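You operate a simulated robot arm through the tools that you are given. There is no shell and no other tool. Be economical: measure what you need, move in short steps, check, and stop when the job is done.

You run a simulated two-armed robot. Do the job below in one go: nothing can be reset, and whatever is moved stays where it is left.

TASK
Hold the yellow tote on the top of the bagging bench steady with one hand and put the grey weight from the top of the packing bench in it with the other.
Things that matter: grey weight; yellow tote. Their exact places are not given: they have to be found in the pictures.

It is judged by the outcome, as a careful person would: the job done as asked, and still so three seconds after it is handed in. It fails if anything else is knocked over, pushed out of place, dropped, spilled or broken.

THE ROBOT
Two 7-joint arms with two-finger parallel grippers on one trunk, on a base that drives. Base frame: it is fixed to the floor where the robot stands at the start and does not move with it; the origin is under the middle of the robot, x ahead of it, y to its left, z up; the surface under the hand at the start is at about z = 0.78. Lengths are in m, angles in degrees, forces in N, time in s.
The left shoulder is at the start at [0.068, 0.13, 1.127], the right one opposite. With the tool pointing down near the work surface each hand reaches from about 0.1 to 0.64 m from the robot's upright axis, wherever it stands, measured 20 degrees to its own side. Places, roughly: yellow tote [0.5, -3, 0.75]. Payload 1.57 kg a hand.
The tool frame of a hand sits at the grasp point between the pads (the TCP): z along the fingers, y along the line on which they close. The tips reach 0.03 m beyond it. Largest opening 0.08 m; finger width 0.017, thickness 0.012; the body of the gripper, 0.04 by 0.082 m, starts 0.08 m behind the TCP.
Orientation is told as [roll, pitch, yaw] about the base's x, y, z axes, in that order, counted from this pose: with the fingers straight down and closing along the base's y, the tool's x points along the base's -x, its y along +y and its z along -z.

THE INTERFACE
- The arms move only by the tool send_rows. It takes "left_plan", "right_plan" or both (then of equal length, played together; a hand with none holds still); each is one flat list of numbers, 6 for each row, row after row: the shift along the tool's x, y, z in units of 400 mm (1.0 is 400 mm), then the turn, a rotation vector about the tool's x, y, z in units of 120 degrees (1.0 is 120 degrees). In form: [tx, ty, tz, wx, wy, wz, tx, ty, tz, wx, wy, wz, ...]. A call has 1 to 12 rows; each row is the pose to reach, as a shift and turn from the pose commanded when the call began, along the tool's axes at that moment. "left_claw" and "right_claw" are, for a hand that has rows, the finger opening in m, from 0 to 0.08, set as the call begins (left out, the last holds). A call with a number of a shift or a turn outside -1 to 1 is refused whole. Rows are played at 5 a second. More than 0.05 m and 8.6 degrees between two rows, or a gripper value outside its range, and nothing of the call is played. Where a pose cannot be reached the arm comes as near as it can. A force on the tool above 40 N (or 10 N above the force at the start of the call, whichever is more), or a blocked arm, ends the call early, and 0.2 s more pass. The fingers move at their own pace (about 0.153 m/s each) and stop on an object; they squeeze with about 40 N. The grip force told is the motor's: it shows also when the fingers shut on nothing. Time passes only in rows, and 0.2 s behind the last, so rows that repeat a pose let the fingers close. The reply holds the time, the measured pose of the TCP, the force on the tool along the base axes, the opening and the grip force, in the units named above and with some noise, with the torque about the TCP (base axes, N m) and any sound that the robot's microphone picked up, and new pictures: "views" is both (left out), scene, wrist or none (wrist: the cameras of the hands that moved).
- Cameras (640 x 400 px; columns grow to the right, rows downward): "scene" is now at [0.1313, 0.0017, 1.3445]; the picture's right is [0.09, -1.00, -0.00], its down [-0.66, -0.06, -0.75] and it looks along [0.75, 0.07, -0.66] (base axes); focal length 277 px, centre (320, 200). "left" rides on the left gripper at [0.072, 0.007, -0.122] in its tool frame; the picture's right is [-0.09, 1.00, 0.00], its down [-0.84, -0.08, -0.54] and it looks along [-0.54, -0.05, 0.84] (tool axes); focal length 238 px, centre (320, 200). "right" rides on the right gripper at [0.072, -0.007, -0.122] in its tool frame; the picture's right is [0.09, 1.00, 0.00], its down [-0.84, 0.08, -0.54] and it looks along [-0.54, 0.05, 0.84] (tool axes); focal length 238 px, centre (320, 200).
- slide_trunk(by): slides the trunk up (or, below 0, down) by that many m; the arms and the scene camera ride with it, the base frame stays. It gives what a move gives, with no picture.
- roll_base(legs): drives the robot by 1 to 6 legs, each [ahead, left, turn to the left] in m, m and degrees, along the robot's own axes; the way and the turn of a leg run together, so that a leg with both is an arc; at most 1.5 m and 180 degrees a leg. The arms and the cameras ride along, it lands a little off, and it stops where it bumps. It gives what a move gives, and a new picture of the scene camera.
- pan_tilt(pan, tilt): turns the head with the scene camera to pan (to the left, within 86 degrees either way) and tilt (down, from -29 to 69), counted from straight ahead of the robot. It gives what a move gives, and a new picture of the scene camera.
- probe_pixels(camera, pixels): for up to 12 pixels [column, row] of the newest picture of that camera ("zoom" is the newest enlarged one), the place [x, y, z] in the base frame of the surface seen there, good to about 0.003 m. The clock stands still meanwhile.
- inspect(camera, box): a new picture of the part [left, top, right, bottom] of that camera's present view, enlarged. The clock stands still meanwhile.
- hand_in(): hands the job in; it is judged then, once.

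Go step by step. Measure first, check grasps and placings, and put right what went wrong. The budget is 80 turns and 260 pictures, counting those below and the enlarged ones. Unless the task says otherwise, let go and move clear before handing in, and close with one line.

The tools are called by a JSON object that holds its "name" and its "arguments". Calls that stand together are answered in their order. send_rows: Moves the arms, as the interface text tells. Its arguments: {"type":"object","properties":{"left_plan":{"type":"array"},"left_claw":{"type":"number"},"right_plan":{"type":"array"},"right_claw":{"type":"number"},"views":{"type":"string","enum":["both","scene","wrist","none"]}},"required":[]} The other tools are called the same way: slide_trunk (by) slides the trunk up or down; roll_base (legs) drives the base; pan_tilt (pan, tilt) turns the head that bears the scene camera; probe_pixels (camera, pixels) gives the place of the surface under pixels of a picture; inspect (camera, box) takes an enlarged picture of a part of a camera's view; hand_in () hands the job in.

At the start:

```text
t: 0.0
left_position: [0.4723, 0.246, 1.0378]
left_ee_rot: [0.2, -0.3, 0.0]
left_force: [6.0, -5.2, 31.0]
left_wrist_torque: [-1.38, -0.41, 0.24]
left_finger_gap: 0.0799
left_finger_force: 0.0
right_position: [0.4203, -0.1543, 1.0662]
right_ee_rot: [0.3, -0.1, 0.1]
right_force: [0.1, 0.0, -1.1]
right_wrist_torque: [0.01, -0.01, 0.0]
right_finger_gap: 0.0799
right_finger_force: 0.1
trunk travel left (down, up): [-0.7, 0.24]
robot x, y, heading: [0.0014, -0.0007, 0.3]
head pan, tilt: [5.4, 41.7]
```

scene: 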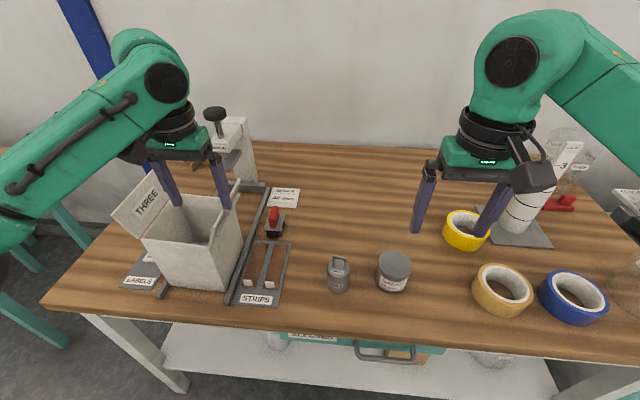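
right: 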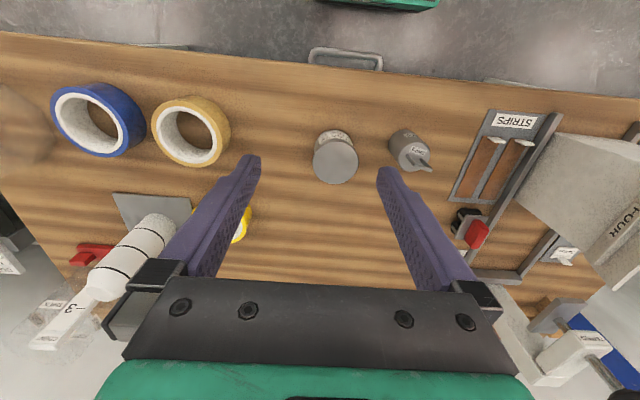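
left: 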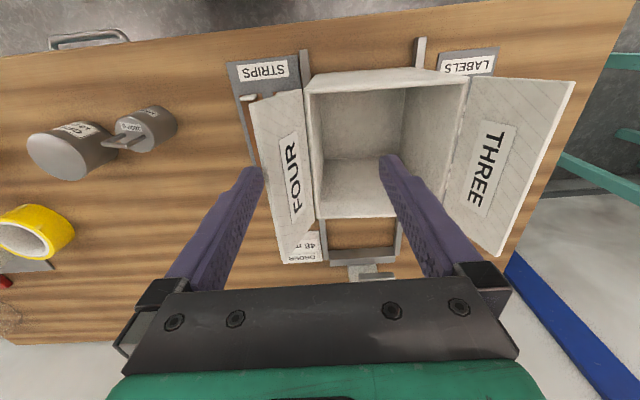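

The scene shows two grey candidates, at about (338,272) and (393,270). The left hand reads 31 N at the start, near the open box, so I'll zoom in on the grey objects and the left hand before moving.

{"name": "inspect", "arguments": {"camera": "scene", "box": [290, 230, 450, 330]}}

{"name": "inspect", "arguments": {"camera": "scene", "box": [100, 100, 320, 310]}}

{"name": "probe_pixels", "arguments": {"camera": "scene", "pixels": [[338, 265], [340, 286], [393, 260], [393, 284], [365, 290], [177, 205], [225, 208], [190, 285], [240, 180], [145, 240], [465, 240], [300, 310]]}}

{"name": "inspect", "arguments": {"camera": "left", "box": [100, 50, 560, 337]}}

```text
4.00 times, centred on (370, 280) of scene
```

zoom: 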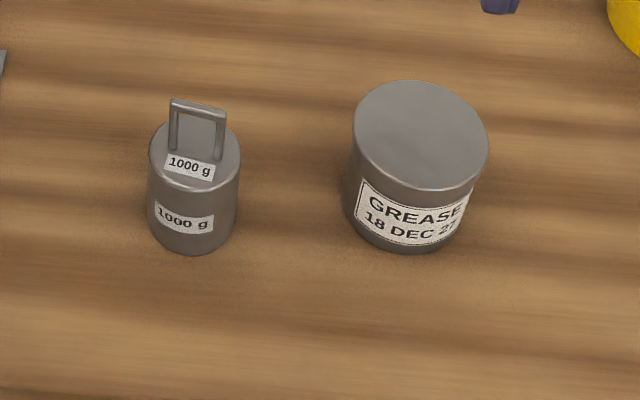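

```text
1.90 times, centred on (210, 205) of scene
```

zoom: 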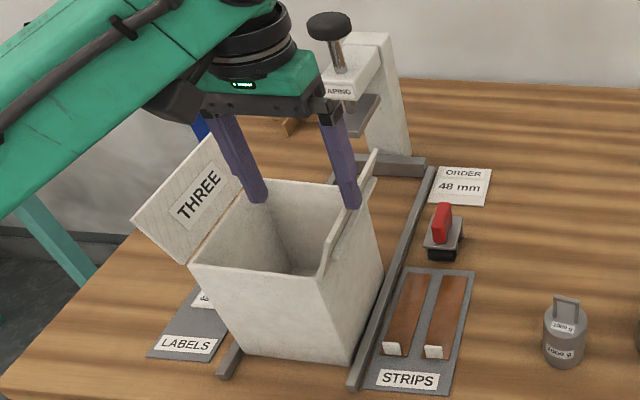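

```text
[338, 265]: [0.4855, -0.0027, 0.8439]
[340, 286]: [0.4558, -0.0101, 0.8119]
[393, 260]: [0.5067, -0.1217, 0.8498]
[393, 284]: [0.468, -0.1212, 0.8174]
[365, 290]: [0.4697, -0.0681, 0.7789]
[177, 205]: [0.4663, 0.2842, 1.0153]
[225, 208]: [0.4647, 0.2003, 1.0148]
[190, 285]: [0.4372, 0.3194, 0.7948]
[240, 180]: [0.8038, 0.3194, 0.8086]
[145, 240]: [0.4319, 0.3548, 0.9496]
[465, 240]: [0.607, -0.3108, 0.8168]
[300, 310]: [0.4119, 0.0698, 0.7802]
```

```text
1.39 times, centred on (330, 194) of left
```

zoom: 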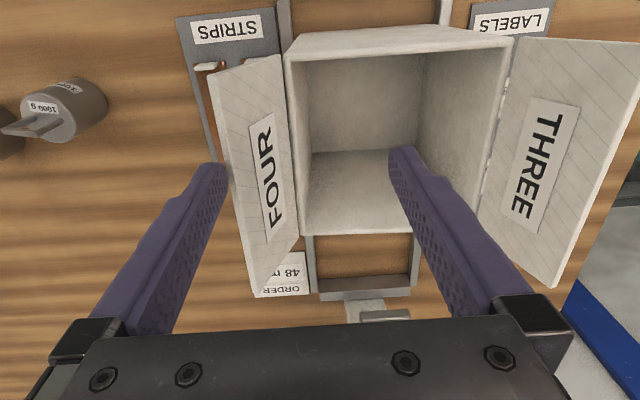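

The grey weight is the "1000 g" piece at about (0.475, -0.005), and the other is a grease tin. The left hand's force and torque put a contact at its right fingertip, on flap "FOUR", so I'll raise the left hand straight up in small steps.

{"name": "send_rows", "arguments": {"left_plan": [0, 0, -0.01, 0, 0, 0, 0, 0, -0.025, 0, 0, 0, 0, 0, -0.05, 0, 0, 0, 0, 0, -0.1, 0, 0, 0]}}

```text
t: 1.0
left_position: [0.4751, 0.2504, 1.0756]
left_ee_rot: [-0.1, -0.2, 0.2]
left_force: [0.4, -1.0, -0.2]
left_wrist_torque: [0.03, 0.01, 0.02]
left_finger_gap: 0.08
left_finger_force: 0.0
right_position: [0.4224, -0.1516, 1.0663]
right_ee_rot: [-0.1, -0.1, 0.0]
right_force: [-0.9, 0.3, -1.2]
right_wrist_torque: [0.01, 0.02, 0.0]
right_finger_gap: 0.0799
right_finger_force: 0.1
trunk travel left (down, up): [-0.7, 0.24]
robot x, y, heading: [-0.0002, 0.0014, -0.1]
head pan, tilt: [5.4, 41.7]
```

scene: 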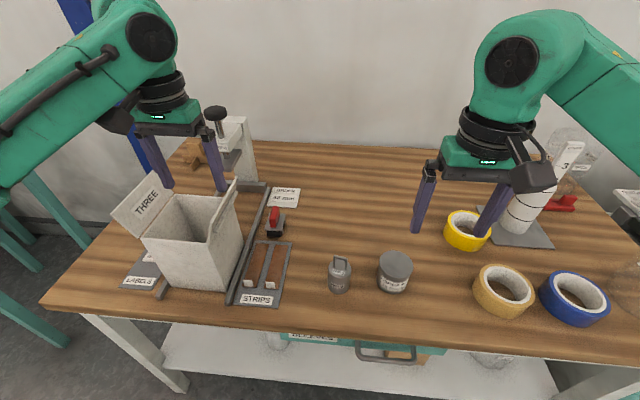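
left: 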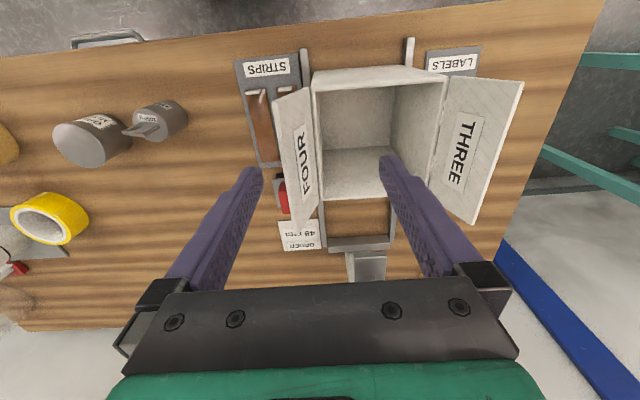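

The contact is gone: the left force is about 0. I'll raise the left hand further clear, then look to the right towards the bagging bench.

{"name": "send_rows", "arguments": {"left_plan": [0, 0, -0.1, 0, 0, 0, 0, 0, -0.2, 0, 0, 0], "views": "none"}}

{"name": "inspect", "arguments": {"camera": "scene", "box": [310, 240, 374, 300]}}

{"name": "probe_pixels", "arguments": {"camera": "zoom", "pixels": [[250, 195], [300, 160], [350, 175], [240, 250], [360, 250], [240, 320], [350, 320], [300, 230], [300, 195], [300, 330]]}}

{"name": "pan_tilt", "arguments": {"pan": -80, "tilt": 25}}

```text
t: 1.6
left_position: [0.4742, 0.2476, 1.1552]
left_ee_rot: [0.1, -0.2, 0.2]
left_force: [0.3, 0.8, 0.2]
left_wrist_torque: [0.01, -0.02, -0.02]
left_finger_gap: 0.0799
left_finger_force: 0.1
right_position: [0.4223, -0.1512, 1.0658]
right_ee_rot: [0.1, -0.1, 0.0]
right_force: [0.6, -0.9, -0.2]
right_wrist_torque: [0.02, -0.02, -0.02]
right_finger_gap: 0.0801
right_finger_force: 0.2
trunk travel left (down, up): [-0.7, 0.24]
robot x, y, heading: [-0.0024, -0.0035, -0.2]
head pan, tilt: [5.4, 41.7]
```

```text
6.67 times, centred on (342, 270) of scene
```

zoom: 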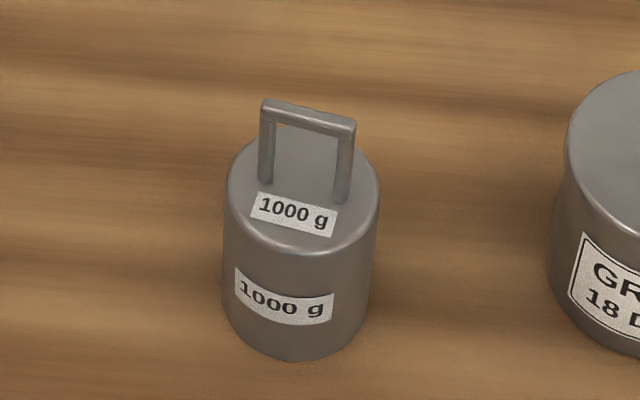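

```text
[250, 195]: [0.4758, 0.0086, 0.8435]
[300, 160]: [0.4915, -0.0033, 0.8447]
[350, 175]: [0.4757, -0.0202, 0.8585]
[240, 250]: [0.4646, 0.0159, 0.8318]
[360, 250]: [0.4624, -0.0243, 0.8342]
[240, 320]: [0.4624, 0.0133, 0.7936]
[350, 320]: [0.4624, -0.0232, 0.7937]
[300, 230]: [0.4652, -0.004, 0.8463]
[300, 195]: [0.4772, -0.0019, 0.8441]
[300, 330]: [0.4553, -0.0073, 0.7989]
```

```text
t: 3.2
left_position: [0.4763, 0.2495, 1.1544]
left_ee_rot: [-0.1, -0.2, -0.1]
left_force: [-0.3, -0.9, -0.8]
left_wrist_torque: [-0.02, -0.03, 0.02]
left_finger_gap: 0.0801
left_finger_force: 0.0
right_position: [0.4241, -0.1521, 1.0646]
right_ee_rot: [-0.1, 0.0, 0.0]
right_force: [-0.1, -0.3, -0.2]
right_wrist_torque: [0.0, 0.05, 0.01]
right_finger_gap: 0.0801
right_finger_force: 0.1
trunk travel left (down, up): [-0.7, 0.24]
robot x, y, heading: [0.0032, 0.0046, -0.1]
head pan, tilt: [-80.0, 25.0]
```

scene: 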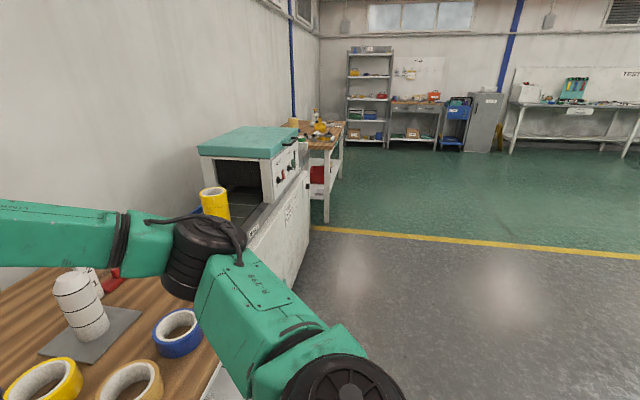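

The bagging bench is far right, beyond the machine at about (330,140), so I'll pick the weight up first. It is about 45 mm across, centred near (0.477, -0.0045) with its top at 0.844. I'll bring the right hand above it and turn the head back.

{"name": "send_rows", "arguments": {"right_plan": [-0.033, 0.092, 0, 0, 0, 0, -0.066, 0.184, 0, 0, 0, 0, -0.1, 0.276, 0, 0, 0, 0, -0.132, 0.368, 0, 0, 0, 0, -0.132, 0.368, 0.1, 0, 0, 0, -0.132, 0.368, 0.2, 0, 0, 0, -0.132, 0.368, 0.3, 0, 0, 0, -0.132, 0.368, 0.3, 0, 0, 0], "right_claw": 0.08, "views": "wrist"}}

{"name": "pan_tilt", "arguments": {"pan": 0, "tilt": 45}}

```text
t: 5.0
left_position: [0.4765, 0.2491, 1.1557]
left_ee_rot: [-0.1, -0.2, 0.0]
left_force: [0.4, -0.6, -0.2]
left_wrist_torque: [0.01, 0.03, -0.01]
left_finger_gap: 0.0798
left_finger_force: 0.2
right_position: [0.4765, -0.0047, 0.9445]
right_ee_rot: [0.0, 0.0, 0.0]
right_force: [-0.3, -0.3, 0.2]
right_wrist_torque: [0.06, -0.05, -0.03]
right_finger_gap: 0.0798
right_finger_force: 0.2
trunk travel left (down, up): [-0.7, 0.24]
robot x, y, heading: [0.0, 0.0025, 0.0]
head pan, tilt: [-80.0, 25.0]
```

right: 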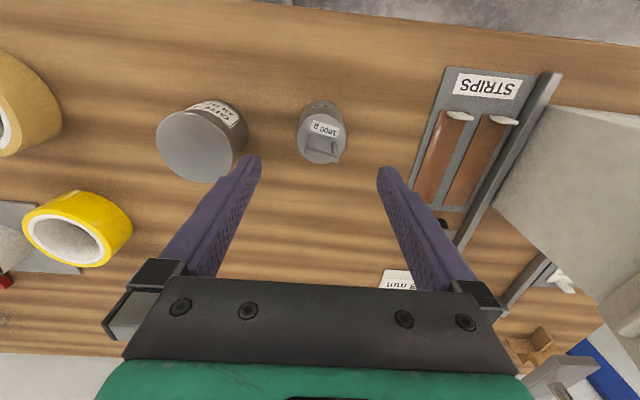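

```text
t: 6.5
left_position: [0.4762, 0.2501, 1.1554]
left_ee_rot: [-0.1, -0.2, 0.0]
left_force: [0.4, -0.6, -0.1]
left_wrist_torque: [-0.04, -0.01, -0.01]
left_finger_gap: 0.08
left_finger_force: 0.2
right_position: [0.4755, -0.0024, 0.9451]
right_ee_rot: [0.0, 0.0, 0.0]
right_force: [0.2, -0.4, -0.1]
right_wrist_torque: [-0.01, -0.05, -0.01]
right_finger_gap: 0.08
right_finger_force: 0.2
trunk travel left (down, up): [-0.7, 0.24]
robot x, y, heading: [0.0021, 0.0004, 0.1]
head pan, tilt: [0.0, 45.0]
```

scene: 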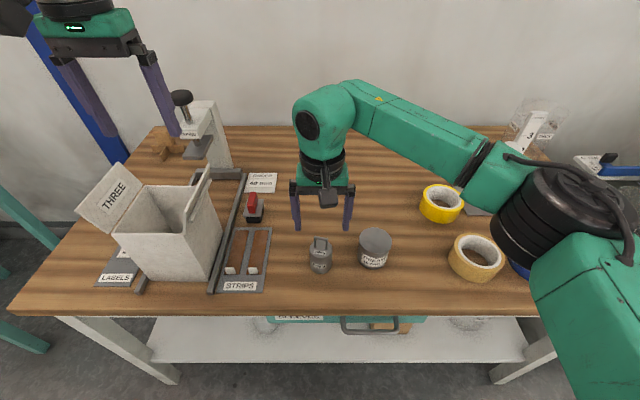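

The right hand is above the weight. I'll check its centre with the wrist and scene cameras before going down.

{"name": "probe_pixels", "arguments": {"camera": "right", "pixels": [[303, 150], [345, 140], [325, 160], [320, 110], [310, 155], [336, 158]]}}

{"name": "probe_pixels", "arguments": {"camera": "scene", "pixels": [[311, 255], [330, 255], [320, 268], [297, 228], [348, 228], [320, 240]]}}

```text
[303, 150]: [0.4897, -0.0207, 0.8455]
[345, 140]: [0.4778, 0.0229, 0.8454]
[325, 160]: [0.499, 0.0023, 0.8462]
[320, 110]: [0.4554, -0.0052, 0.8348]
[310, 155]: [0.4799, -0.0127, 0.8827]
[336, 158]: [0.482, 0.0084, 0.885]
```

```text
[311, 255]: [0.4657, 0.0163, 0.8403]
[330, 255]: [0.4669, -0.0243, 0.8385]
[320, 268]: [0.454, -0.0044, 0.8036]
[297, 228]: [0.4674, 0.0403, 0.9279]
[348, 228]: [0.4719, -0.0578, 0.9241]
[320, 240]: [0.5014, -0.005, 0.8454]
```

The weight is centred at about (0.478, -0.003) and its handle top is at 0.885. Lowering the TCP to 0.825 leaves clearance above the handle, so I'll descend and then close.

{"name": "send_rows", "arguments": {"right_plan": [-0.004, 0, 0.1, 0, 0, 0, -0.004, 0, 0.2, 0, 0, 0, -0.004, 0, 0.26, 0, 0, 0, -0.004, 0, 0.3, 0, 0, 0, -0.004, 0, 0.3, 0, 0, 0], "right_claw": 0.08}}

```text
t: 7.7
left_position: [0.4761, 0.2494, 1.1566]
left_ee_rot: [-0.1, -0.2, 0.0]
left_force: [-0.6, -0.2, 0.6]
left_wrist_torque: [0.02, 0.02, 0.01]
left_finger_gap: 0.08
left_finger_force: 0.0
right_position: [0.4772, -0.0034, 0.8241]
right_ee_rot: [0.0, 0.0, 0.0]
right_force: [-0.4, 0.8, 0.1]
right_wrist_torque: [-0.02, 0.0, 0.01]
right_finger_gap: 0.08
right_finger_force: 0.0
trunk travel left (down, up): [-0.7, 0.24]
robot x, y, heading: [0.0007, 0.0017, 0.0]
head pan, tilt: [0.0, 45.0]
```

scene: 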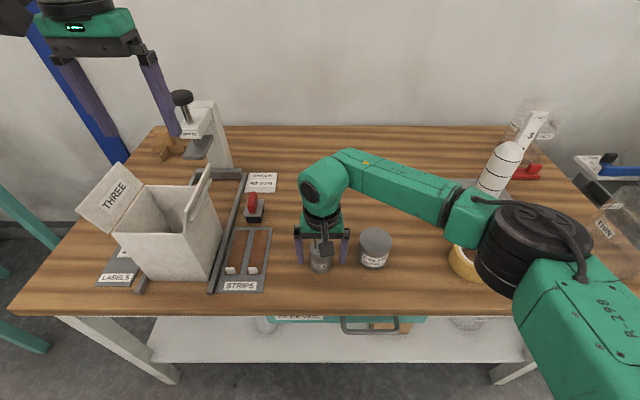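
right: 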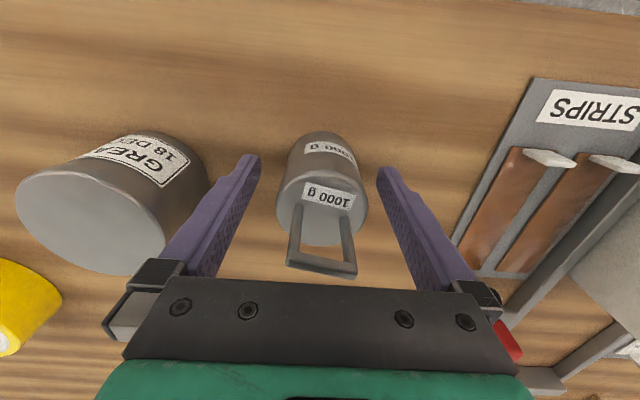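

The weight sits between the fingers and nothing is touching. I'll close on it and then lift a little.

{"name": "send_rows", "arguments": {"right_plan": [0, 0, 0, 0, 0, 0, 0, 0, 0, 0, 0, 0, 0, 0, 0, 0, 0, 0, 0, 0, 0, 0, 0, 0], "right_claw": 0.0, "views": "wrist"}}

{"name": "send_rows", "arguments": {"right_plan": [0, 0, -0.03, 0, 0, 0, 0, 0, -0.1, 0, 0, 0, 0, 0, -0.2, 0, 0, 0, 0, 0, -0.3, 0, 0, 0, 0, 0, -0.4, 0, 0, 0, 0, 0, -0.5, 0, 0, 0, 0, 0, -0.6, 0, 0, 0]}}

```text
t: 8.7
left_position: [0.4769, 0.251, 1.1549]
left_ee_rot: [-0.1, -0.2, 0.0]
left_force: [0.1, -0.5, -0.2]
left_wrist_torque: [-0.01, 0.02, 0.03]
left_finger_gap: 0.0801
left_finger_force: 0.1
right_position: [0.4783, -0.0043, 0.8253]
right_ee_rot: [-0.1, 0.1, -0.1]
right_force: [-0.8, -0.2, 0.1]
right_wrist_torque: [0.04, -0.16, 0.02]
right_finger_gap: 0.0485
right_finger_force: 39.6
trunk travel left (down, up): [-0.7, 0.24]
robot x, y, heading: [0.0021, 0.0005, 0.2]
head pan, tilt: [0.0, 45.0]
```

right: 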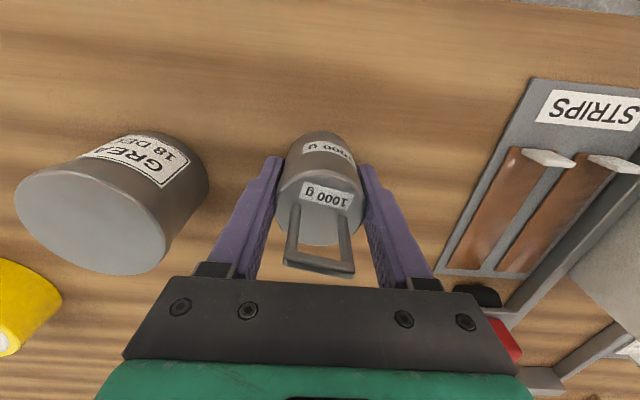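

```text
t: 10.3
left_position: [0.4778, 0.25, 1.1552]
left_ee_rot: [-0.2, -0.1, 0.0]
left_force: [-0.6, -0.1, 0.2]
left_wrist_torque: [0.01, -0.02, 0.02]
left_finger_gap: 0.0803
left_finger_force: 0.2
right_position: [0.4786, -0.0048, 1.0649]
right_ee_rot: [-0.1, 0.1, 0.1]
right_force: [0.1, 0.3, -10.7]
right_wrist_torque: [0.0, 0.01, -0.01]
right_finger_gap: 0.0484
right_finger_force: 39.9
trunk travel left (down, up): [-0.7, 0.24]
robot x, y, heading: [0.0035, -0.0019, -0.0]
head pan, tilt: [0.0, 45.0]
```

scene: 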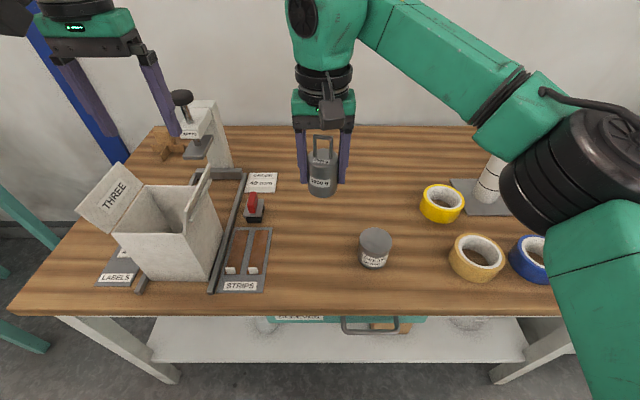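
right: 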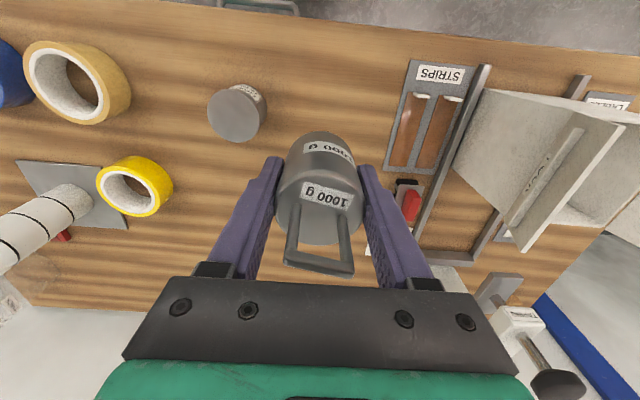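

The weight is held: 10.7 N down with a gap of 48 mm. I'll back straight off from the bench, then look right to plan the drive.

{"name": "roll_base", "arguments": {"legs": [[-0.6, 0, 0]]}}

{"name": "pan_tilt", "arguments": {"pan": -70, "tilt": 25}}

{"name": "probe_pixels", "arguments": {"camera": "scene", "pixels": [[330, 200], [330, 240], [330, 280], [280, 200], [250, 250], [400, 200], [450, 250], [500, 180], [300, 130], [350, 130], [600, 200], [400, 300]]}}

```text
t: 13.7
left_position: [-0.1193, 0.25, 1.1535]
left_ee_rot: [-0.1, 0.0, 0.0]
left_force: [-0.2, -0.3, -1.4]
left_wrist_torque: [-0.01, 0.05, -0.01]
left_finger_gap: 0.0801
left_finger_force: 0.0
right_position: [-0.119, -0.0033, 1.0645]
right_ee_rot: [0.0, 0.2, 0.0]
right_force: [-0.7, -0.2, -9.3]
right_wrist_torque: [0.01, -0.01, 0.02]
right_finger_gap: 0.0483
right_finger_force: 40.5
trunk travel left (down, up): [-0.7, 0.24]
robot x, y, heading: [-0.5974, 0.0013, 0.1]
head pan, tilt: [0.0, 45.0]
```

scene: 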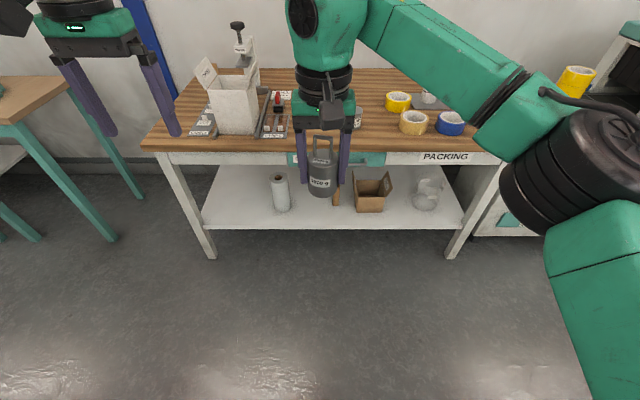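

```text
t: 15.1
left_position: [-0.119, 0.2493, 1.1544]
left_ee_rot: [-0.1, -0.1, 0.1]
left_force: [-0.4, 0.4, -0.6]
left_wrist_torque: [0.02, -0.01, 0.01]
left_finger_gap: 0.0801
left_finger_force: 0.1
right_position: [-0.118, -0.0044, 1.0638]
right_ee_rot: [0.0, 0.1, -0.1]
right_force: [0.2, 0.3, -9.3]
right_wrist_torque: [0.0, -0.01, -0.05]
right_finger_gap: 0.0483
right_finger_force: 40.0
trunk travel left (down, up): [-0.7, 0.24]
robot x, y, heading: [-0.598, -0.0024, -0.1]
head pan, tilt: [-70.0, 25.0]
```

scene: 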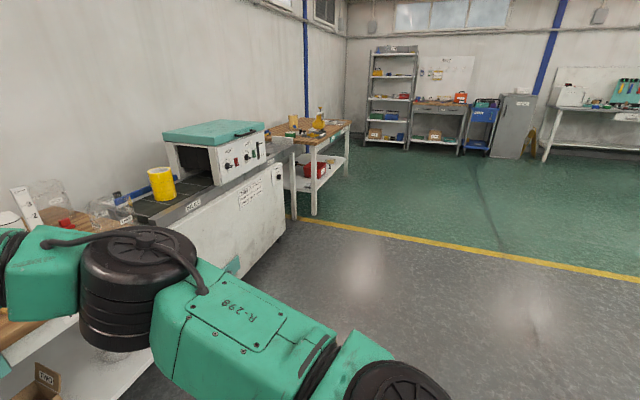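

```text
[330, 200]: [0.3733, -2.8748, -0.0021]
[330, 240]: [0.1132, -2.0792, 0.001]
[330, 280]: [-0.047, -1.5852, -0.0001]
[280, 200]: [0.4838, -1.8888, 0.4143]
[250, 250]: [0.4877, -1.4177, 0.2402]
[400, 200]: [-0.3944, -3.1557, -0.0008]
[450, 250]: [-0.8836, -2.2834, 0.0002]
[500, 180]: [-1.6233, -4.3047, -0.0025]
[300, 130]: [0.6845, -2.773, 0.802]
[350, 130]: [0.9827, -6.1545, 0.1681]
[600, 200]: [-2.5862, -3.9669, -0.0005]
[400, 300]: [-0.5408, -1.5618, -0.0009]
```

The floor is clear and the machine's front is at x≈0.48, while my hands are at x≈-0.12. I'll strafe 2.9 m right and then face the bagging bench.

{"name": "roll_base", "arguments": {"legs": [[0, -1.5, 0], [0, -1.4, 0]]}}

{"name": "pan_tilt", "arguments": {"pan": 0, "tilt": 35}}

```text
t: 29.1
left_position: [-0.1028, -2.6361, 1.1548]
left_ee_rot: [-0.1, -0.2, 1.1]
left_force: [-1.0, 0.5, -0.7]
left_wrist_torque: [0.01, 0.03, 0.04]
left_finger_gap: 0.08
left_finger_force: 0.1
right_position: [-0.0977, -2.8894, 1.0646]
right_ee_rot: [0.0, 0.1, 1.0]
right_force: [-0.3, -0.2, -10.0]
right_wrist_torque: [0.01, 0.01, -0.01]
right_finger_gap: 0.048
right_finger_force: 40.1
trunk travel left (down, up): [-0.7, 0.24]
robot x, y, heading: [-0.5764, -2.8911, 1.1]
head pan, tilt: [-70.0, 25.0]
```

scene: 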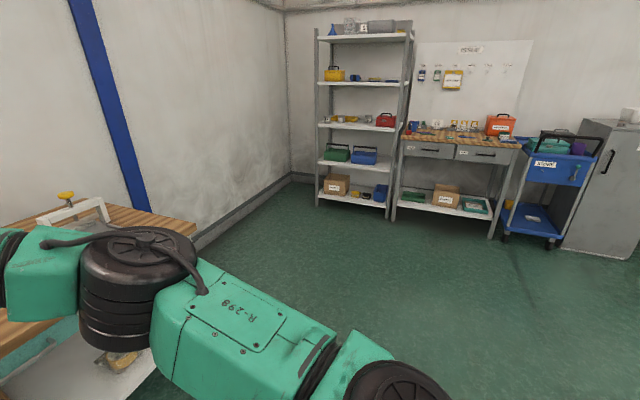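

```text
t: 30.5
left_position: [-0.1027, -2.6356, 1.1551]
left_ee_rot: [-0.1, -0.1, 1.2]
left_force: [0.4, -0.1, -0.4]
left_wrist_torque: [0.01, -0.01, 0.05]
left_finger_gap: 0.0799
left_finger_force: 0.0
right_position: [-0.0962, -2.8905, 1.0642]
right_ee_rot: [0.0, 0.1, 1.1]
right_force: [0.2, 0.0, -10.8]
right_wrist_torque: [0.01, 0.01, -0.01]
right_finger_gap: 0.0481
right_finger_force: 39.9
trunk travel left (down, up): [-0.7, 0.24]
robot x, y, heading: [-0.5761, -2.8916, 1.1]
head pan, tilt: [0.0, 35.0]
```

scene: 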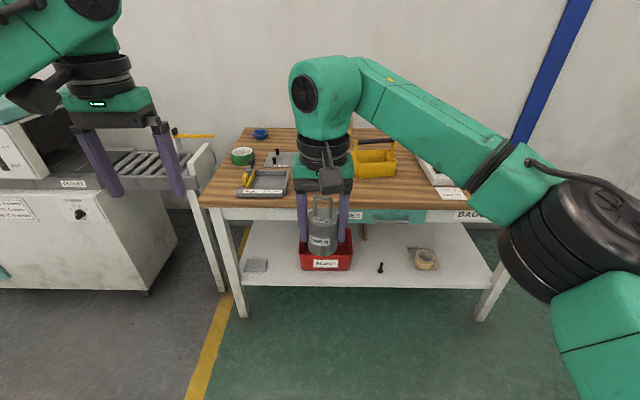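

The yellow tote is at (373,160), with the right arm partly in the way. I'll zoom in and measure it.

{"name": "inspect", "arguments": {"camera": "scene", "box": [220, 110, 480, 230]}}

{"name": "probe_pixels", "arguments": {"camera": "scene", "pixels": [[357, 172], [394, 172], [375, 155], [375, 142], [375, 148], [360, 152], [393, 152], [375, 174], [260, 195], [240, 157], [430, 178], [350, 205]]}}

```text
2.46 times, centred on (350, 170) of scene
```

zoom: 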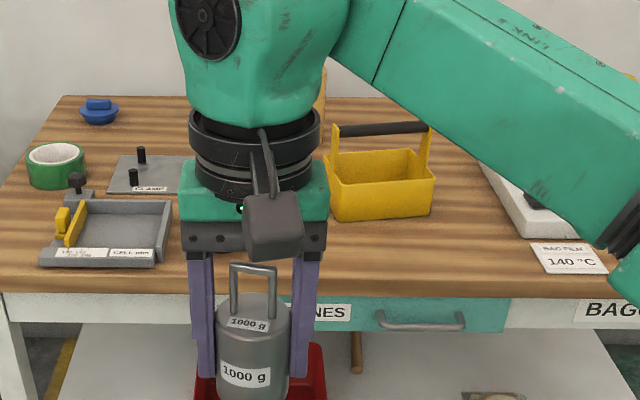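

```text
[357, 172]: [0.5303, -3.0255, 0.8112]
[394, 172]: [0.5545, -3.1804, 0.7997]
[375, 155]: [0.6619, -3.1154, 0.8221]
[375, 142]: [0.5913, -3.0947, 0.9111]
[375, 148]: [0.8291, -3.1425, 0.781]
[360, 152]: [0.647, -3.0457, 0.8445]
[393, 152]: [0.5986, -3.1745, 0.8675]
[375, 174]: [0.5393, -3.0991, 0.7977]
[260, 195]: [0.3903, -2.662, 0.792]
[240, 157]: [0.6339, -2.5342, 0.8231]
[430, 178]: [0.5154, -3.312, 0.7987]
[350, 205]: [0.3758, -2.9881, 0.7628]
```

The tote is about x 0.53–0.67, y -3.02 to -3.19, with its rim near z 0.845 and a bar handle near z 0.91. I'll move the weight aside to the right, centre the robot on the tote and approach part of the way.

{"name": "send_rows", "arguments": {"right_plan": [0, -0.1, 0, 0, 0, 0, 0, -0.2, 0, 0, 0, 0, 0, -0.3, 0, 0, 0, 0, 0, -0.4, 0, 0, 0, 0, 0, -0.5, 0, 0, 0, 0, 0, -0.55, 0, 0, 0, 0], "views": "none"}}

{"name": "roll_base", "arguments": {"legs": [[0, -0.2, -1.1], [0.45, 0, 0]]}}

{"name": "pan_tilt", "arguments": {"pan": 0, "tilt": 42}}

```text
t: 31.9
left_position: [-0.1032, -2.6365, 1.1553]
left_ee_rot: [-0.1, -0.1, 1.0]
left_force: [-0.3, 0.2, -0.1]
left_wrist_torque: [-0.01, 0.01, 0.01]
left_finger_gap: 0.0802
left_finger_force: 0.1
right_position: [-0.0911, -3.1115, 1.0628]
right_ee_rot: [0.0, 0.1, 1.2]
right_force: [0.4, -0.3, -9.3]
right_wrist_torque: [-0.02, 0.01, -0.01]
right_finger_gap: 0.0482
right_finger_force: 40.2
trunk travel left (down, up): [-0.7, 0.24]
robot x, y, heading: [-0.5787, -2.8934, 1.2]
head pan, tilt: [0.0, 35.0]
```

```text
t: 35.8
left_position: [0.3532, -2.8425, 1.1552]
left_ee_rot: [-0.1, -0.1, 0.2]
left_force: [0.0, -0.1, 0.9]
left_wrist_torque: [0.0, -0.03, -0.02]
left_finger_gap: 0.0799
left_finger_force: 0.0
right_position: [0.3569, -3.3169, 1.0628]
right_ee_rot: [0.0, 0.1, 0.1]
right_force: [-1.0, -0.6, -9.8]
right_wrist_torque: [0.0, 0.01, -0.01]
right_finger_gap: 0.048
right_finger_force: 40.5
trunk travel left (down, up): [-0.7, 0.24]
robot x, y, heading: [-0.1224, -3.0957, -0.1]
head pan, tilt: [0.0, 35.0]
```

scene: 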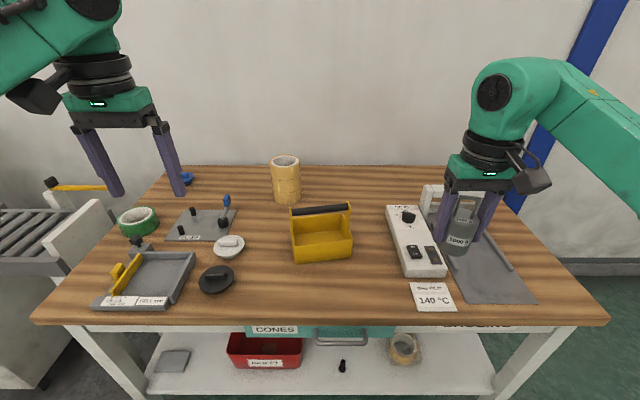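

```text
t: 36.5
left_position: [0.3555, -2.8431, 1.1547]
left_ee_rot: [-0.1, -0.1, 0.2]
left_force: [-0.5, -0.5, -0.3]
left_wrist_torque: [-0.01, 0.02, 0.02]
left_finger_gap: 0.08
left_finger_force: 0.1
right_position: [0.3569, -3.3161, 1.0629]
right_ee_rot: [-0.1, 0.2, 0.2]
right_force: [0.0, 0.3, -9.5]
right_wrist_torque: [0.0, 0.05, 0.02]
right_finger_gap: 0.0481
right_finger_force: 40.4
trunk travel left (down, up): [-0.7, 0.24]
robot x, y, heading: [-0.1262, -3.0929, -0.0]
head pan, tilt: [0.0, 42.0]
```

scene: 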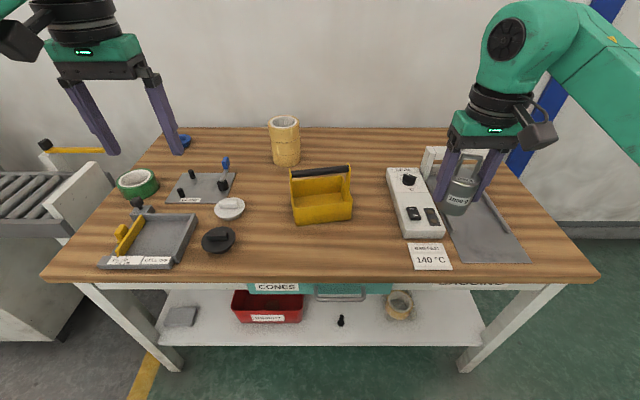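

The tote is now in clear view at (320,195). I'll zoom in and measure it.

{"name": "inspect", "arguments": {"camera": "scene", "box": [272, 155, 368, 231]}}

{"name": "probe_pixels", "arguments": {"camera": "zoom", "pixels": [[145, 90], [320, 90], [510, 70], [140, 280], [520, 250], [330, 265], [330, 330], [160, 130], [515, 130], [330, 200], [320, 165], [150, 365]]}}

{"name": "probe_pixels", "arguments": {"camera": "scene", "pixels": [[320, 275], [285, 215], [320, 232], [218, 240], [410, 215], [230, 207], [284, 120], [430, 255]]}}

```text
5.26 times, centred on (320, 193) of scene
```

zoom: 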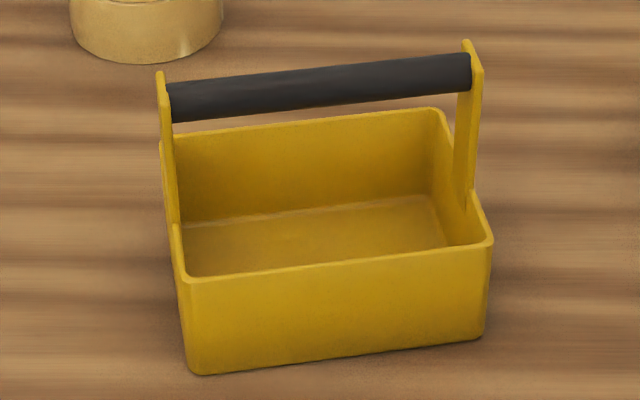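

```text
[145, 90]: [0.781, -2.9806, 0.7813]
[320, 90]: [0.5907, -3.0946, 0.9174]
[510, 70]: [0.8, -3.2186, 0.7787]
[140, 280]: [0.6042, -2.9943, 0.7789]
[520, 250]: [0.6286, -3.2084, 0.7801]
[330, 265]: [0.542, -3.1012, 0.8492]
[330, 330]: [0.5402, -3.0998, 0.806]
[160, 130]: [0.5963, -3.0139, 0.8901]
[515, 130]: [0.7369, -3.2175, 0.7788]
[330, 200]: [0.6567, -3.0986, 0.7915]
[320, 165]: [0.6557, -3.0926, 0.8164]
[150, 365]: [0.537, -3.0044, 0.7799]
```

```text
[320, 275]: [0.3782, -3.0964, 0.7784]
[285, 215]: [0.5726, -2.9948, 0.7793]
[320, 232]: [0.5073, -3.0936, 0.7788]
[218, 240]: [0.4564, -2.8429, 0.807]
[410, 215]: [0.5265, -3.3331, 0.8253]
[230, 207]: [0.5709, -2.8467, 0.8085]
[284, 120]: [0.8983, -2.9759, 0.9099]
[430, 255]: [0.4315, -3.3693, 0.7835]
```

The tote walls are thin, its rim is at 0.849, and the fixed bar sits at x≈0.596, z≈0.905. The left hand will pinch the bar's left end from the left. The right hand will slip the weight in, tilted, between the front wall and the bar. I'll drive the last bit and turn the left hand so that it closes along x and leans left.

{"name": "roll_base", "arguments": {"legs": [[0.165, 0, 0]]}}

{"name": "send_rows", "arguments": {"left_plan": [0, 0, 0, 0, 0, 0.068, 0, 0, 0, 0, 0, 0.136, 0, 0, 0, 0, 0, 0.204, 0, 0, 0, 0, 0, 0.273, 0, 0, 0, 0, 0, 0.341, 0, 0, 0, 0, 0, 0.409, 0, 0, 0, 0, 0, 0.477, 0, 0, 0, 0, 0, 0.545, 0, 0, 0, 0, 0, 0.614, 0, 0, 0, 0, 0, 0.682, 0, 0, 0, 0, 0, 0.75, 0, 0, 0, 0, 0, 0.75], "views": "none"}}

{"name": "send_rows", "arguments": {"left_plan": [0, 0, 0, 0, -0.066, 0, 0, 0, 0, 0, -0.133, 0, 0, 0, 0, 0, -0.2, 0, 0, 0, 0, 0, -0.266, 0, 0, 0, 0, 0, -0.333, 0, 0, 0, 0, 0, -0.333, 0]}}

```text
t: 37.9
left_position: [0.5167, -2.8415, 1.1558]
left_ee_rot: [0.0, -0.2, 0.3]
left_force: [0.0, 0.3, 0.1]
left_wrist_torque: [0.03, 0.01, -0.03]
left_finger_gap: 0.08
left_finger_force: 0.1
right_position: [0.5196, -3.3153, 1.0652]
right_ee_rot: [0.0, -0.1, 0.3]
right_force: [0.0, 0.5, -10.1]
right_wrist_torque: [-0.02, 0.03, 0.03]
right_finger_gap: 0.0481
right_finger_force: 40.4
trunk travel left (down, up): [-0.7, 0.24]
robot x, y, heading: [0.0421, -3.0897, 0.1]
head pan, tilt: [0.0, 42.0]
```

scene: 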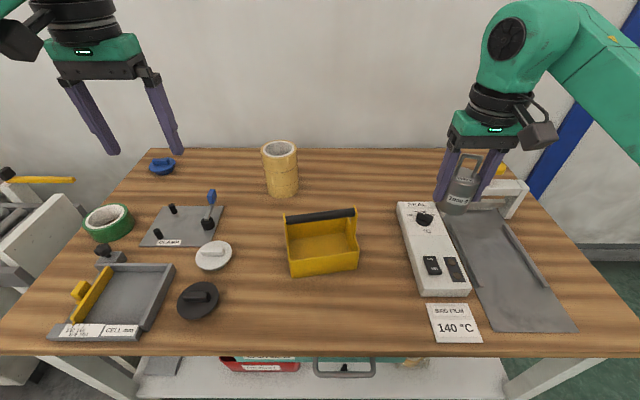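

```text
t: 40.5
left_position: [0.518, -2.8414, 1.1547]
left_ee_rot: [0.1, -0.1, -89.8]
left_force: [-0.7, -0.1, 0.0]
left_wrist_torque: [0.01, 0.04, 0.02]
left_finger_gap: 0.0801
left_finger_force: 0.0
right_position: [0.5221, -3.3158, 1.0636]
right_ee_rot: [0.0, 0.1, 0.3]
right_force: [0.1, -1.0, -10.0]
right_wrist_torque: [-0.04, 0.02, -0.01]
right_finger_gap: 0.0481
right_finger_force: 39.5
trunk travel left (down, up): [-0.7, 0.24]
robot x, y, heading: [0.0455, -3.0974, 0.1]
head pan, tilt: [0.0, 42.0]
```

```text
t: 41.9
left_position: [0.5186, -2.843, 1.1545]
left_ee_rot: [0.1, -40.0, -89.7]
left_force: [0.2, 0.0, -1.2]
left_wrist_torque: [-0.01, 0.03, 0.01]
left_finger_gap: 0.0799
left_finger_force: 0.1
right_position: [0.5231, -3.3175, 1.0636]
right_ee_rot: [0.0, 0.1, 0.4]
right_force: [-0.3, -1.0, -9.6]
right_wrist_torque: [-0.02, 0.05, -0.01]
right_finger_gap: 0.0478
right_finger_force: 39.7
trunk travel left (down, up): [-0.7, 0.24]
robot x, y, heading: [0.0438, -3.0952, 0.1]
head pan, tilt: [0.0, 42.0]
```

scene: 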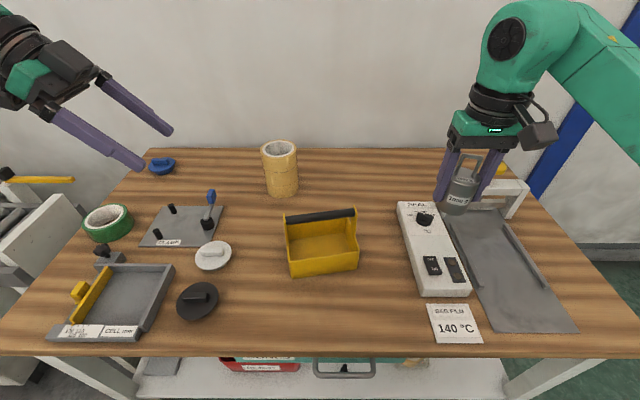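
left: 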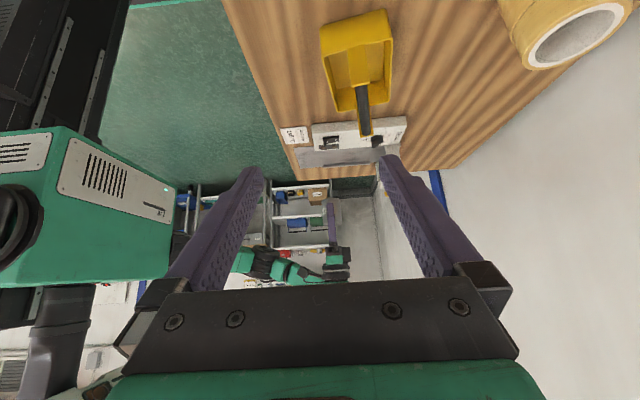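

The lean worked, with the fingers pointing down and to the right. Now I'll measure the bar's left end and the post precisely.

{"name": "inspect", "arguments": {"camera": "scene", "box": [272, 197, 372, 284]}}

{"name": "probe_pixels", "arguments": {"camera": "zoom", "pixels": [[110, 150], [300, 110], [515, 90], [80, 120], [85, 180], [90, 230], [115, 375], [300, 400], [535, 335], [520, 110], [300, 200], [510, 250]]}}

{"name": "inspect", "arguments": {"camera": "left", "box": [290, 0, 430, 150]}}

```text
4.60 times, centred on (322, 240) of scene
```

zoom: 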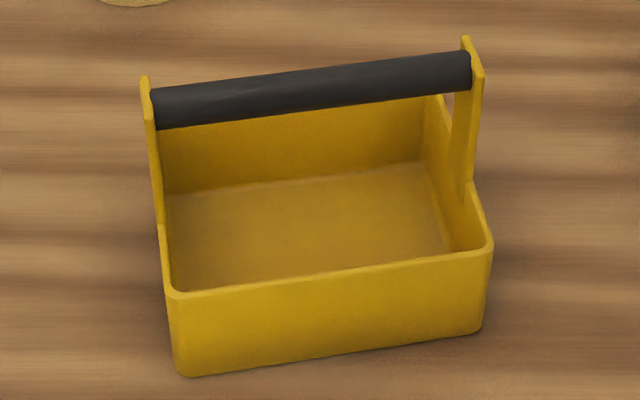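

```text
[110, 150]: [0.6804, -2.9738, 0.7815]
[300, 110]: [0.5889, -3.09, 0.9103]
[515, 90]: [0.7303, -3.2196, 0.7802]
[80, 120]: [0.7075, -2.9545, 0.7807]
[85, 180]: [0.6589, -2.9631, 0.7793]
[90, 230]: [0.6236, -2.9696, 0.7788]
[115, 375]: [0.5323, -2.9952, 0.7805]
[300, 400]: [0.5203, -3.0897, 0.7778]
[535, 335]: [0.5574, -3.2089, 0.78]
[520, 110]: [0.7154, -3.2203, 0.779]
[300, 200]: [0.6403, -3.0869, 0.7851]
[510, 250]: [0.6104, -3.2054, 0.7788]
```

```text
2.67 times, centred on (360, 75) of left
```

zoom: 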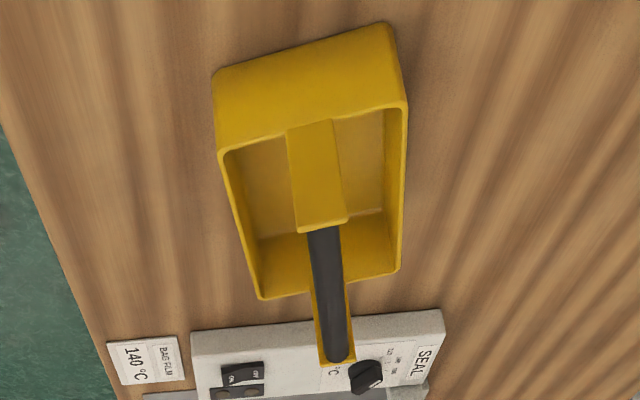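

Zooming in from the left camera gives a good view of the post and bar. I'll measure points on them there.

{"name": "probe_pixels", "arguments": {"camera": "zoom", "pixels": [[300, 222], [342, 216], [292, 150], [335, 140], [320, 180], [325, 235], [335, 340], [225, 165], [400, 115], [240, 180], [262, 295], [385, 180]]}}

```text
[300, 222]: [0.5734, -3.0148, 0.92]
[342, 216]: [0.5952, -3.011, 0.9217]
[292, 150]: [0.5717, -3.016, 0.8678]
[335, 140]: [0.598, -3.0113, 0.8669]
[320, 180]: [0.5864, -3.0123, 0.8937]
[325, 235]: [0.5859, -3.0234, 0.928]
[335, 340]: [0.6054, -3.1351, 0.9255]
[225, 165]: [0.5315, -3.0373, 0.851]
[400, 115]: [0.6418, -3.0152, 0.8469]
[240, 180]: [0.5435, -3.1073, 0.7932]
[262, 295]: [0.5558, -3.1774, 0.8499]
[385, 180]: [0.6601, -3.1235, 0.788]
```

The left post spans x 0.572–0.598 at y≈-3.013, with its top at 0.922, and the tote is yawed about +9.5°. I'll bring the open left hand to a standoff 12 cm back along its finger axis, matching that yaw.

{"name": "send_rows", "arguments": {"left_plan": [0.0165, 0.0277, 0.0935, -0.0102, 0, -0.0121, 0.033, 0.0554, 0.187, -0.0204, 0, -0.0242, 0.0495, 0.0831, 0.2805, -0.0305, 0, -0.0364, 0.066, 0.1108, 0.374, -0.0407, 0, -0.0485, 0.0825, 0.1385, 0.4675, -0.0509, 0, -0.0606, 0.0825, 0.1385, 0.4675, -0.0509, 0, -0.0606], "left_claw": 0.08}}

```text
t: 43.3
left_position: [0.5741, -2.937, 0.9907]
left_ee_rot: [0.2, -40.1, -80.3]
left_force: [-0.7, -0.8, -0.1]
left_wrist_torque: [0.01, -0.04, -0.03]
left_finger_gap: 0.0802
left_finger_force: 0.0
right_position: [0.5209, -3.3164, 1.0629]
right_ee_rot: [0.0, 0.1, 0.4]
right_force: [0.7, 0.8, -9.8]
right_wrist_torque: [0.01, 0.02, 0.03]
right_finger_gap: 0.048
right_finger_force: 40.0
trunk travel left (down, up): [-0.7, 0.24]
robot x, y, heading: [0.0398, -3.0967, 0.2]
head pan, tilt: [0.0, 42.0]
```

scene: 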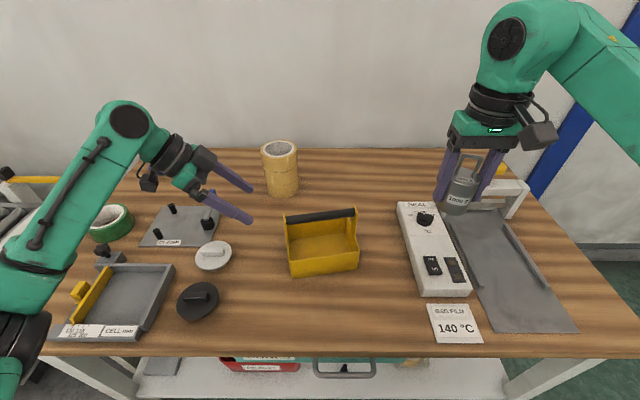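
left: 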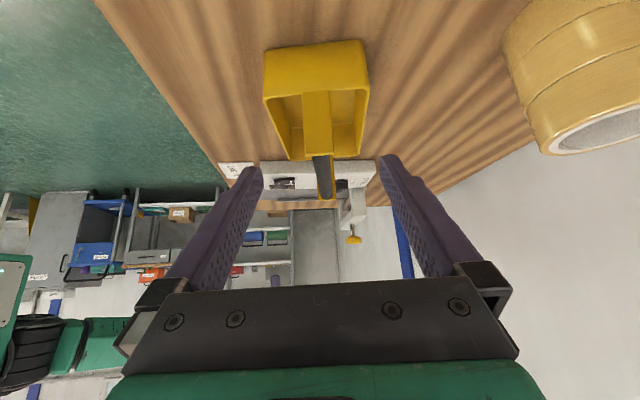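

The hand is lined up with the post. Before going in, I'll check the left forearm's height near the tray, and the post position again.

{"name": "probe_pixels", "arguments": {"camera": "scene", "pixels": [[40, 240], [25, 280], [20, 330], [8, 380], [75, 200], [150, 180]]}}

{"name": "probe_pixels", "arguments": {"camera": "left", "pixels": [[306, 150], [329, 150], [304, 105], [328, 105], [317, 130]]}}

```text
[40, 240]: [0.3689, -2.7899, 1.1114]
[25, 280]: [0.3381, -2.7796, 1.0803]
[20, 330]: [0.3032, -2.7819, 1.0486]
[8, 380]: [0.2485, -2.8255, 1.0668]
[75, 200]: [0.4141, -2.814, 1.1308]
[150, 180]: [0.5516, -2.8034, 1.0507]
```

```text
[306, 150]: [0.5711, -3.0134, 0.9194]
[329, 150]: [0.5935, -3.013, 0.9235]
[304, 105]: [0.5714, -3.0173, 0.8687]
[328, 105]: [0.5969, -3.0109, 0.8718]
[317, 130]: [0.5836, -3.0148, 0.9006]
```

The forearm is well above the bench, and the post centre is x≈0.584. I'll advance 12 cm along the fingers to straddle it.

{"name": "send_rows", "arguments": {"left_plan": [0, -0.004, 0.08, 0, 0, 0, 0, -0.006, 0.16, 0, 0, 0, 0, -0.006, 0.23, 0, 0, 0, 0, -0.006, 0.27, 0, 0, 0, 0, -0.006, 0.3, 0, 0, 0, 0, -0.006, 0.3, 0, 0, 0], "left_claw": 0.08}}

{"name": "inspect", "arguments": {"camera": "scene", "box": [222, 177, 372, 284]}}

```text
t: 44.7
left_position: [0.5859, -3.0135, 0.8986]
left_ee_rot: [0.0, -40.1, -80.3]
left_force: [-0.2, -0.1, 0.0]
left_wrist_torque: [-0.02, -0.02, -0.01]
left_finger_gap: 0.0802
left_finger_force: 0.0
right_position: [0.5226, -3.3153, 1.0628]
right_ee_rot: [0.0, 0.1, 0.2]
right_force: [-0.3, -0.7, -9.8]
right_wrist_torque: [-0.01, 0.02, -0.01]
right_finger_gap: 0.0479
right_finger_force: 39.7
trunk travel left (down, up): [-0.7, 0.24]
robot x, y, heading: [0.0421, -3.0938, 0.0]
head pan, tilt: [0.0, 42.0]
```

scene: 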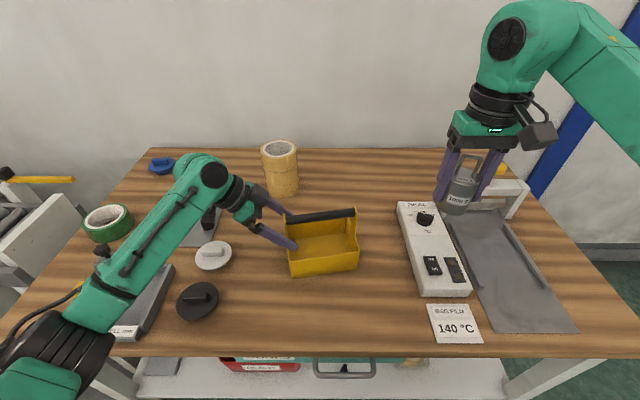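
left: 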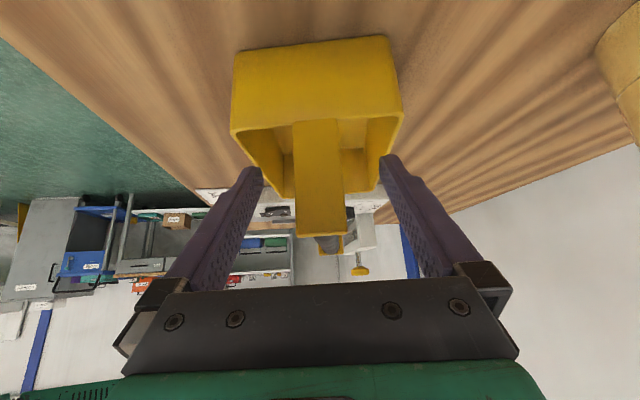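

```text
3.74 times, centred on (297, 230) of scene
```

zoom: 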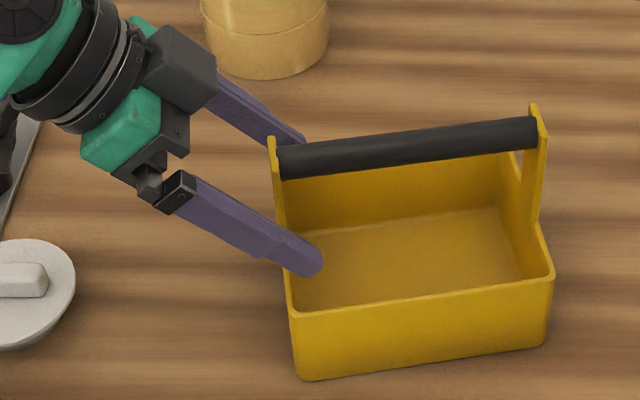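

The fingers straddle the post with no contact. I'll close the left hand on it.

{"name": "send_rows", "arguments": {"left_plan": [0, 0, 0, 0, 0, 0, 0, 0, 0, 0, 0, 0, 0, 0, 0, 0, 0, 0, 0, 0, 0, 0, 0, 0], "left_claw": 0.0}}

{"name": "inspect", "arguments": {"camera": "scene", "box": [222, 177, 372, 284]}}

{"name": "probe_pixels", "arguments": {"camera": "zoom", "pixels": [[310, 310], [430, 296], [535, 282], [430, 145], [500, 135], [330, 160], [420, 250], [500, 220], [520, 345], [310, 370], [545, 250], [425, 197]]}}

```text
t: 45.7
left_position: [0.5871, -3.0134, 0.8985]
left_ee_rot: [0.1, -39.9, -80.4]
left_force: [-0.5, -0.7, -0.7]
left_wrist_torque: [-0.18, 0.06, -0.02]
left_finger_gap: 0.0298
left_finger_force: 38.9
right_position: [0.5219, -3.3152, 1.0631]
right_ee_rot: [0.0, 0.0, 0.3]
right_force: [0.2, 0.8, -10.4]
right_wrist_torque: [0.01, 0.02, 0.0]
right_finger_gap: 0.0479
right_finger_force: 39.8
trunk travel left (down, up): [-0.7, 0.24]
robot x, y, heading: [0.0408, -3.0924, 0.1]
head pan, tilt: [0.0, 42.0]
```

scene: 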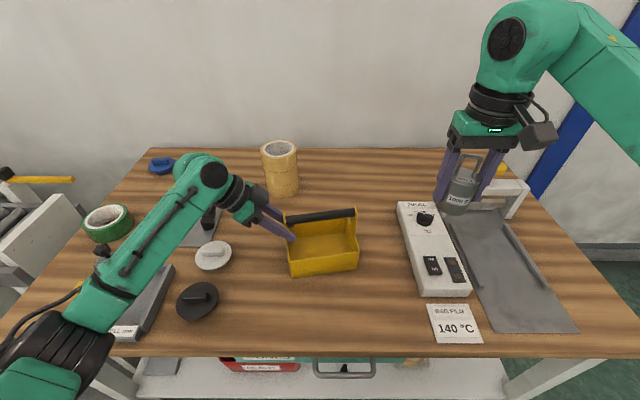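
left: 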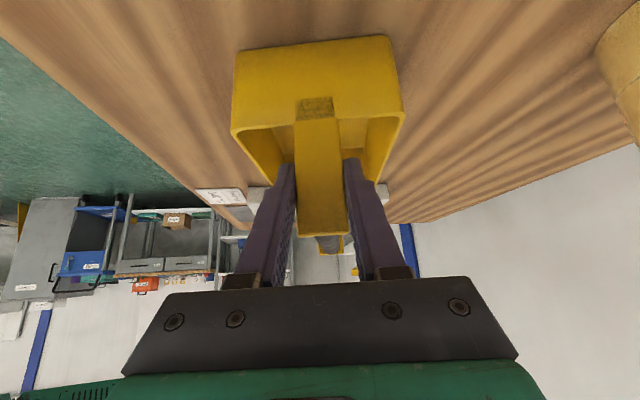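

```text
3.74 times, centred on (297, 230) of scene
```

zoom: 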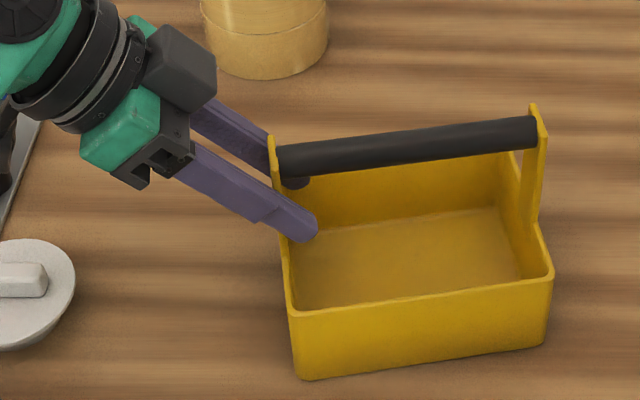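

```text
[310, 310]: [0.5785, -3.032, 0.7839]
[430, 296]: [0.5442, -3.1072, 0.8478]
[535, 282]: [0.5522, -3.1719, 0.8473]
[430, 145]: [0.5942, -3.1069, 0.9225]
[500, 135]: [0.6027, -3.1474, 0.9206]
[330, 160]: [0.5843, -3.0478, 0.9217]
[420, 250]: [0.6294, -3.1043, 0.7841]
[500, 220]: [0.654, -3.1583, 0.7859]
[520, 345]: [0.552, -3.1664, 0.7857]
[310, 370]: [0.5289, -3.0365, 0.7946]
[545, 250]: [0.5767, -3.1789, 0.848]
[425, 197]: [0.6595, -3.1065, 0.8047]
```

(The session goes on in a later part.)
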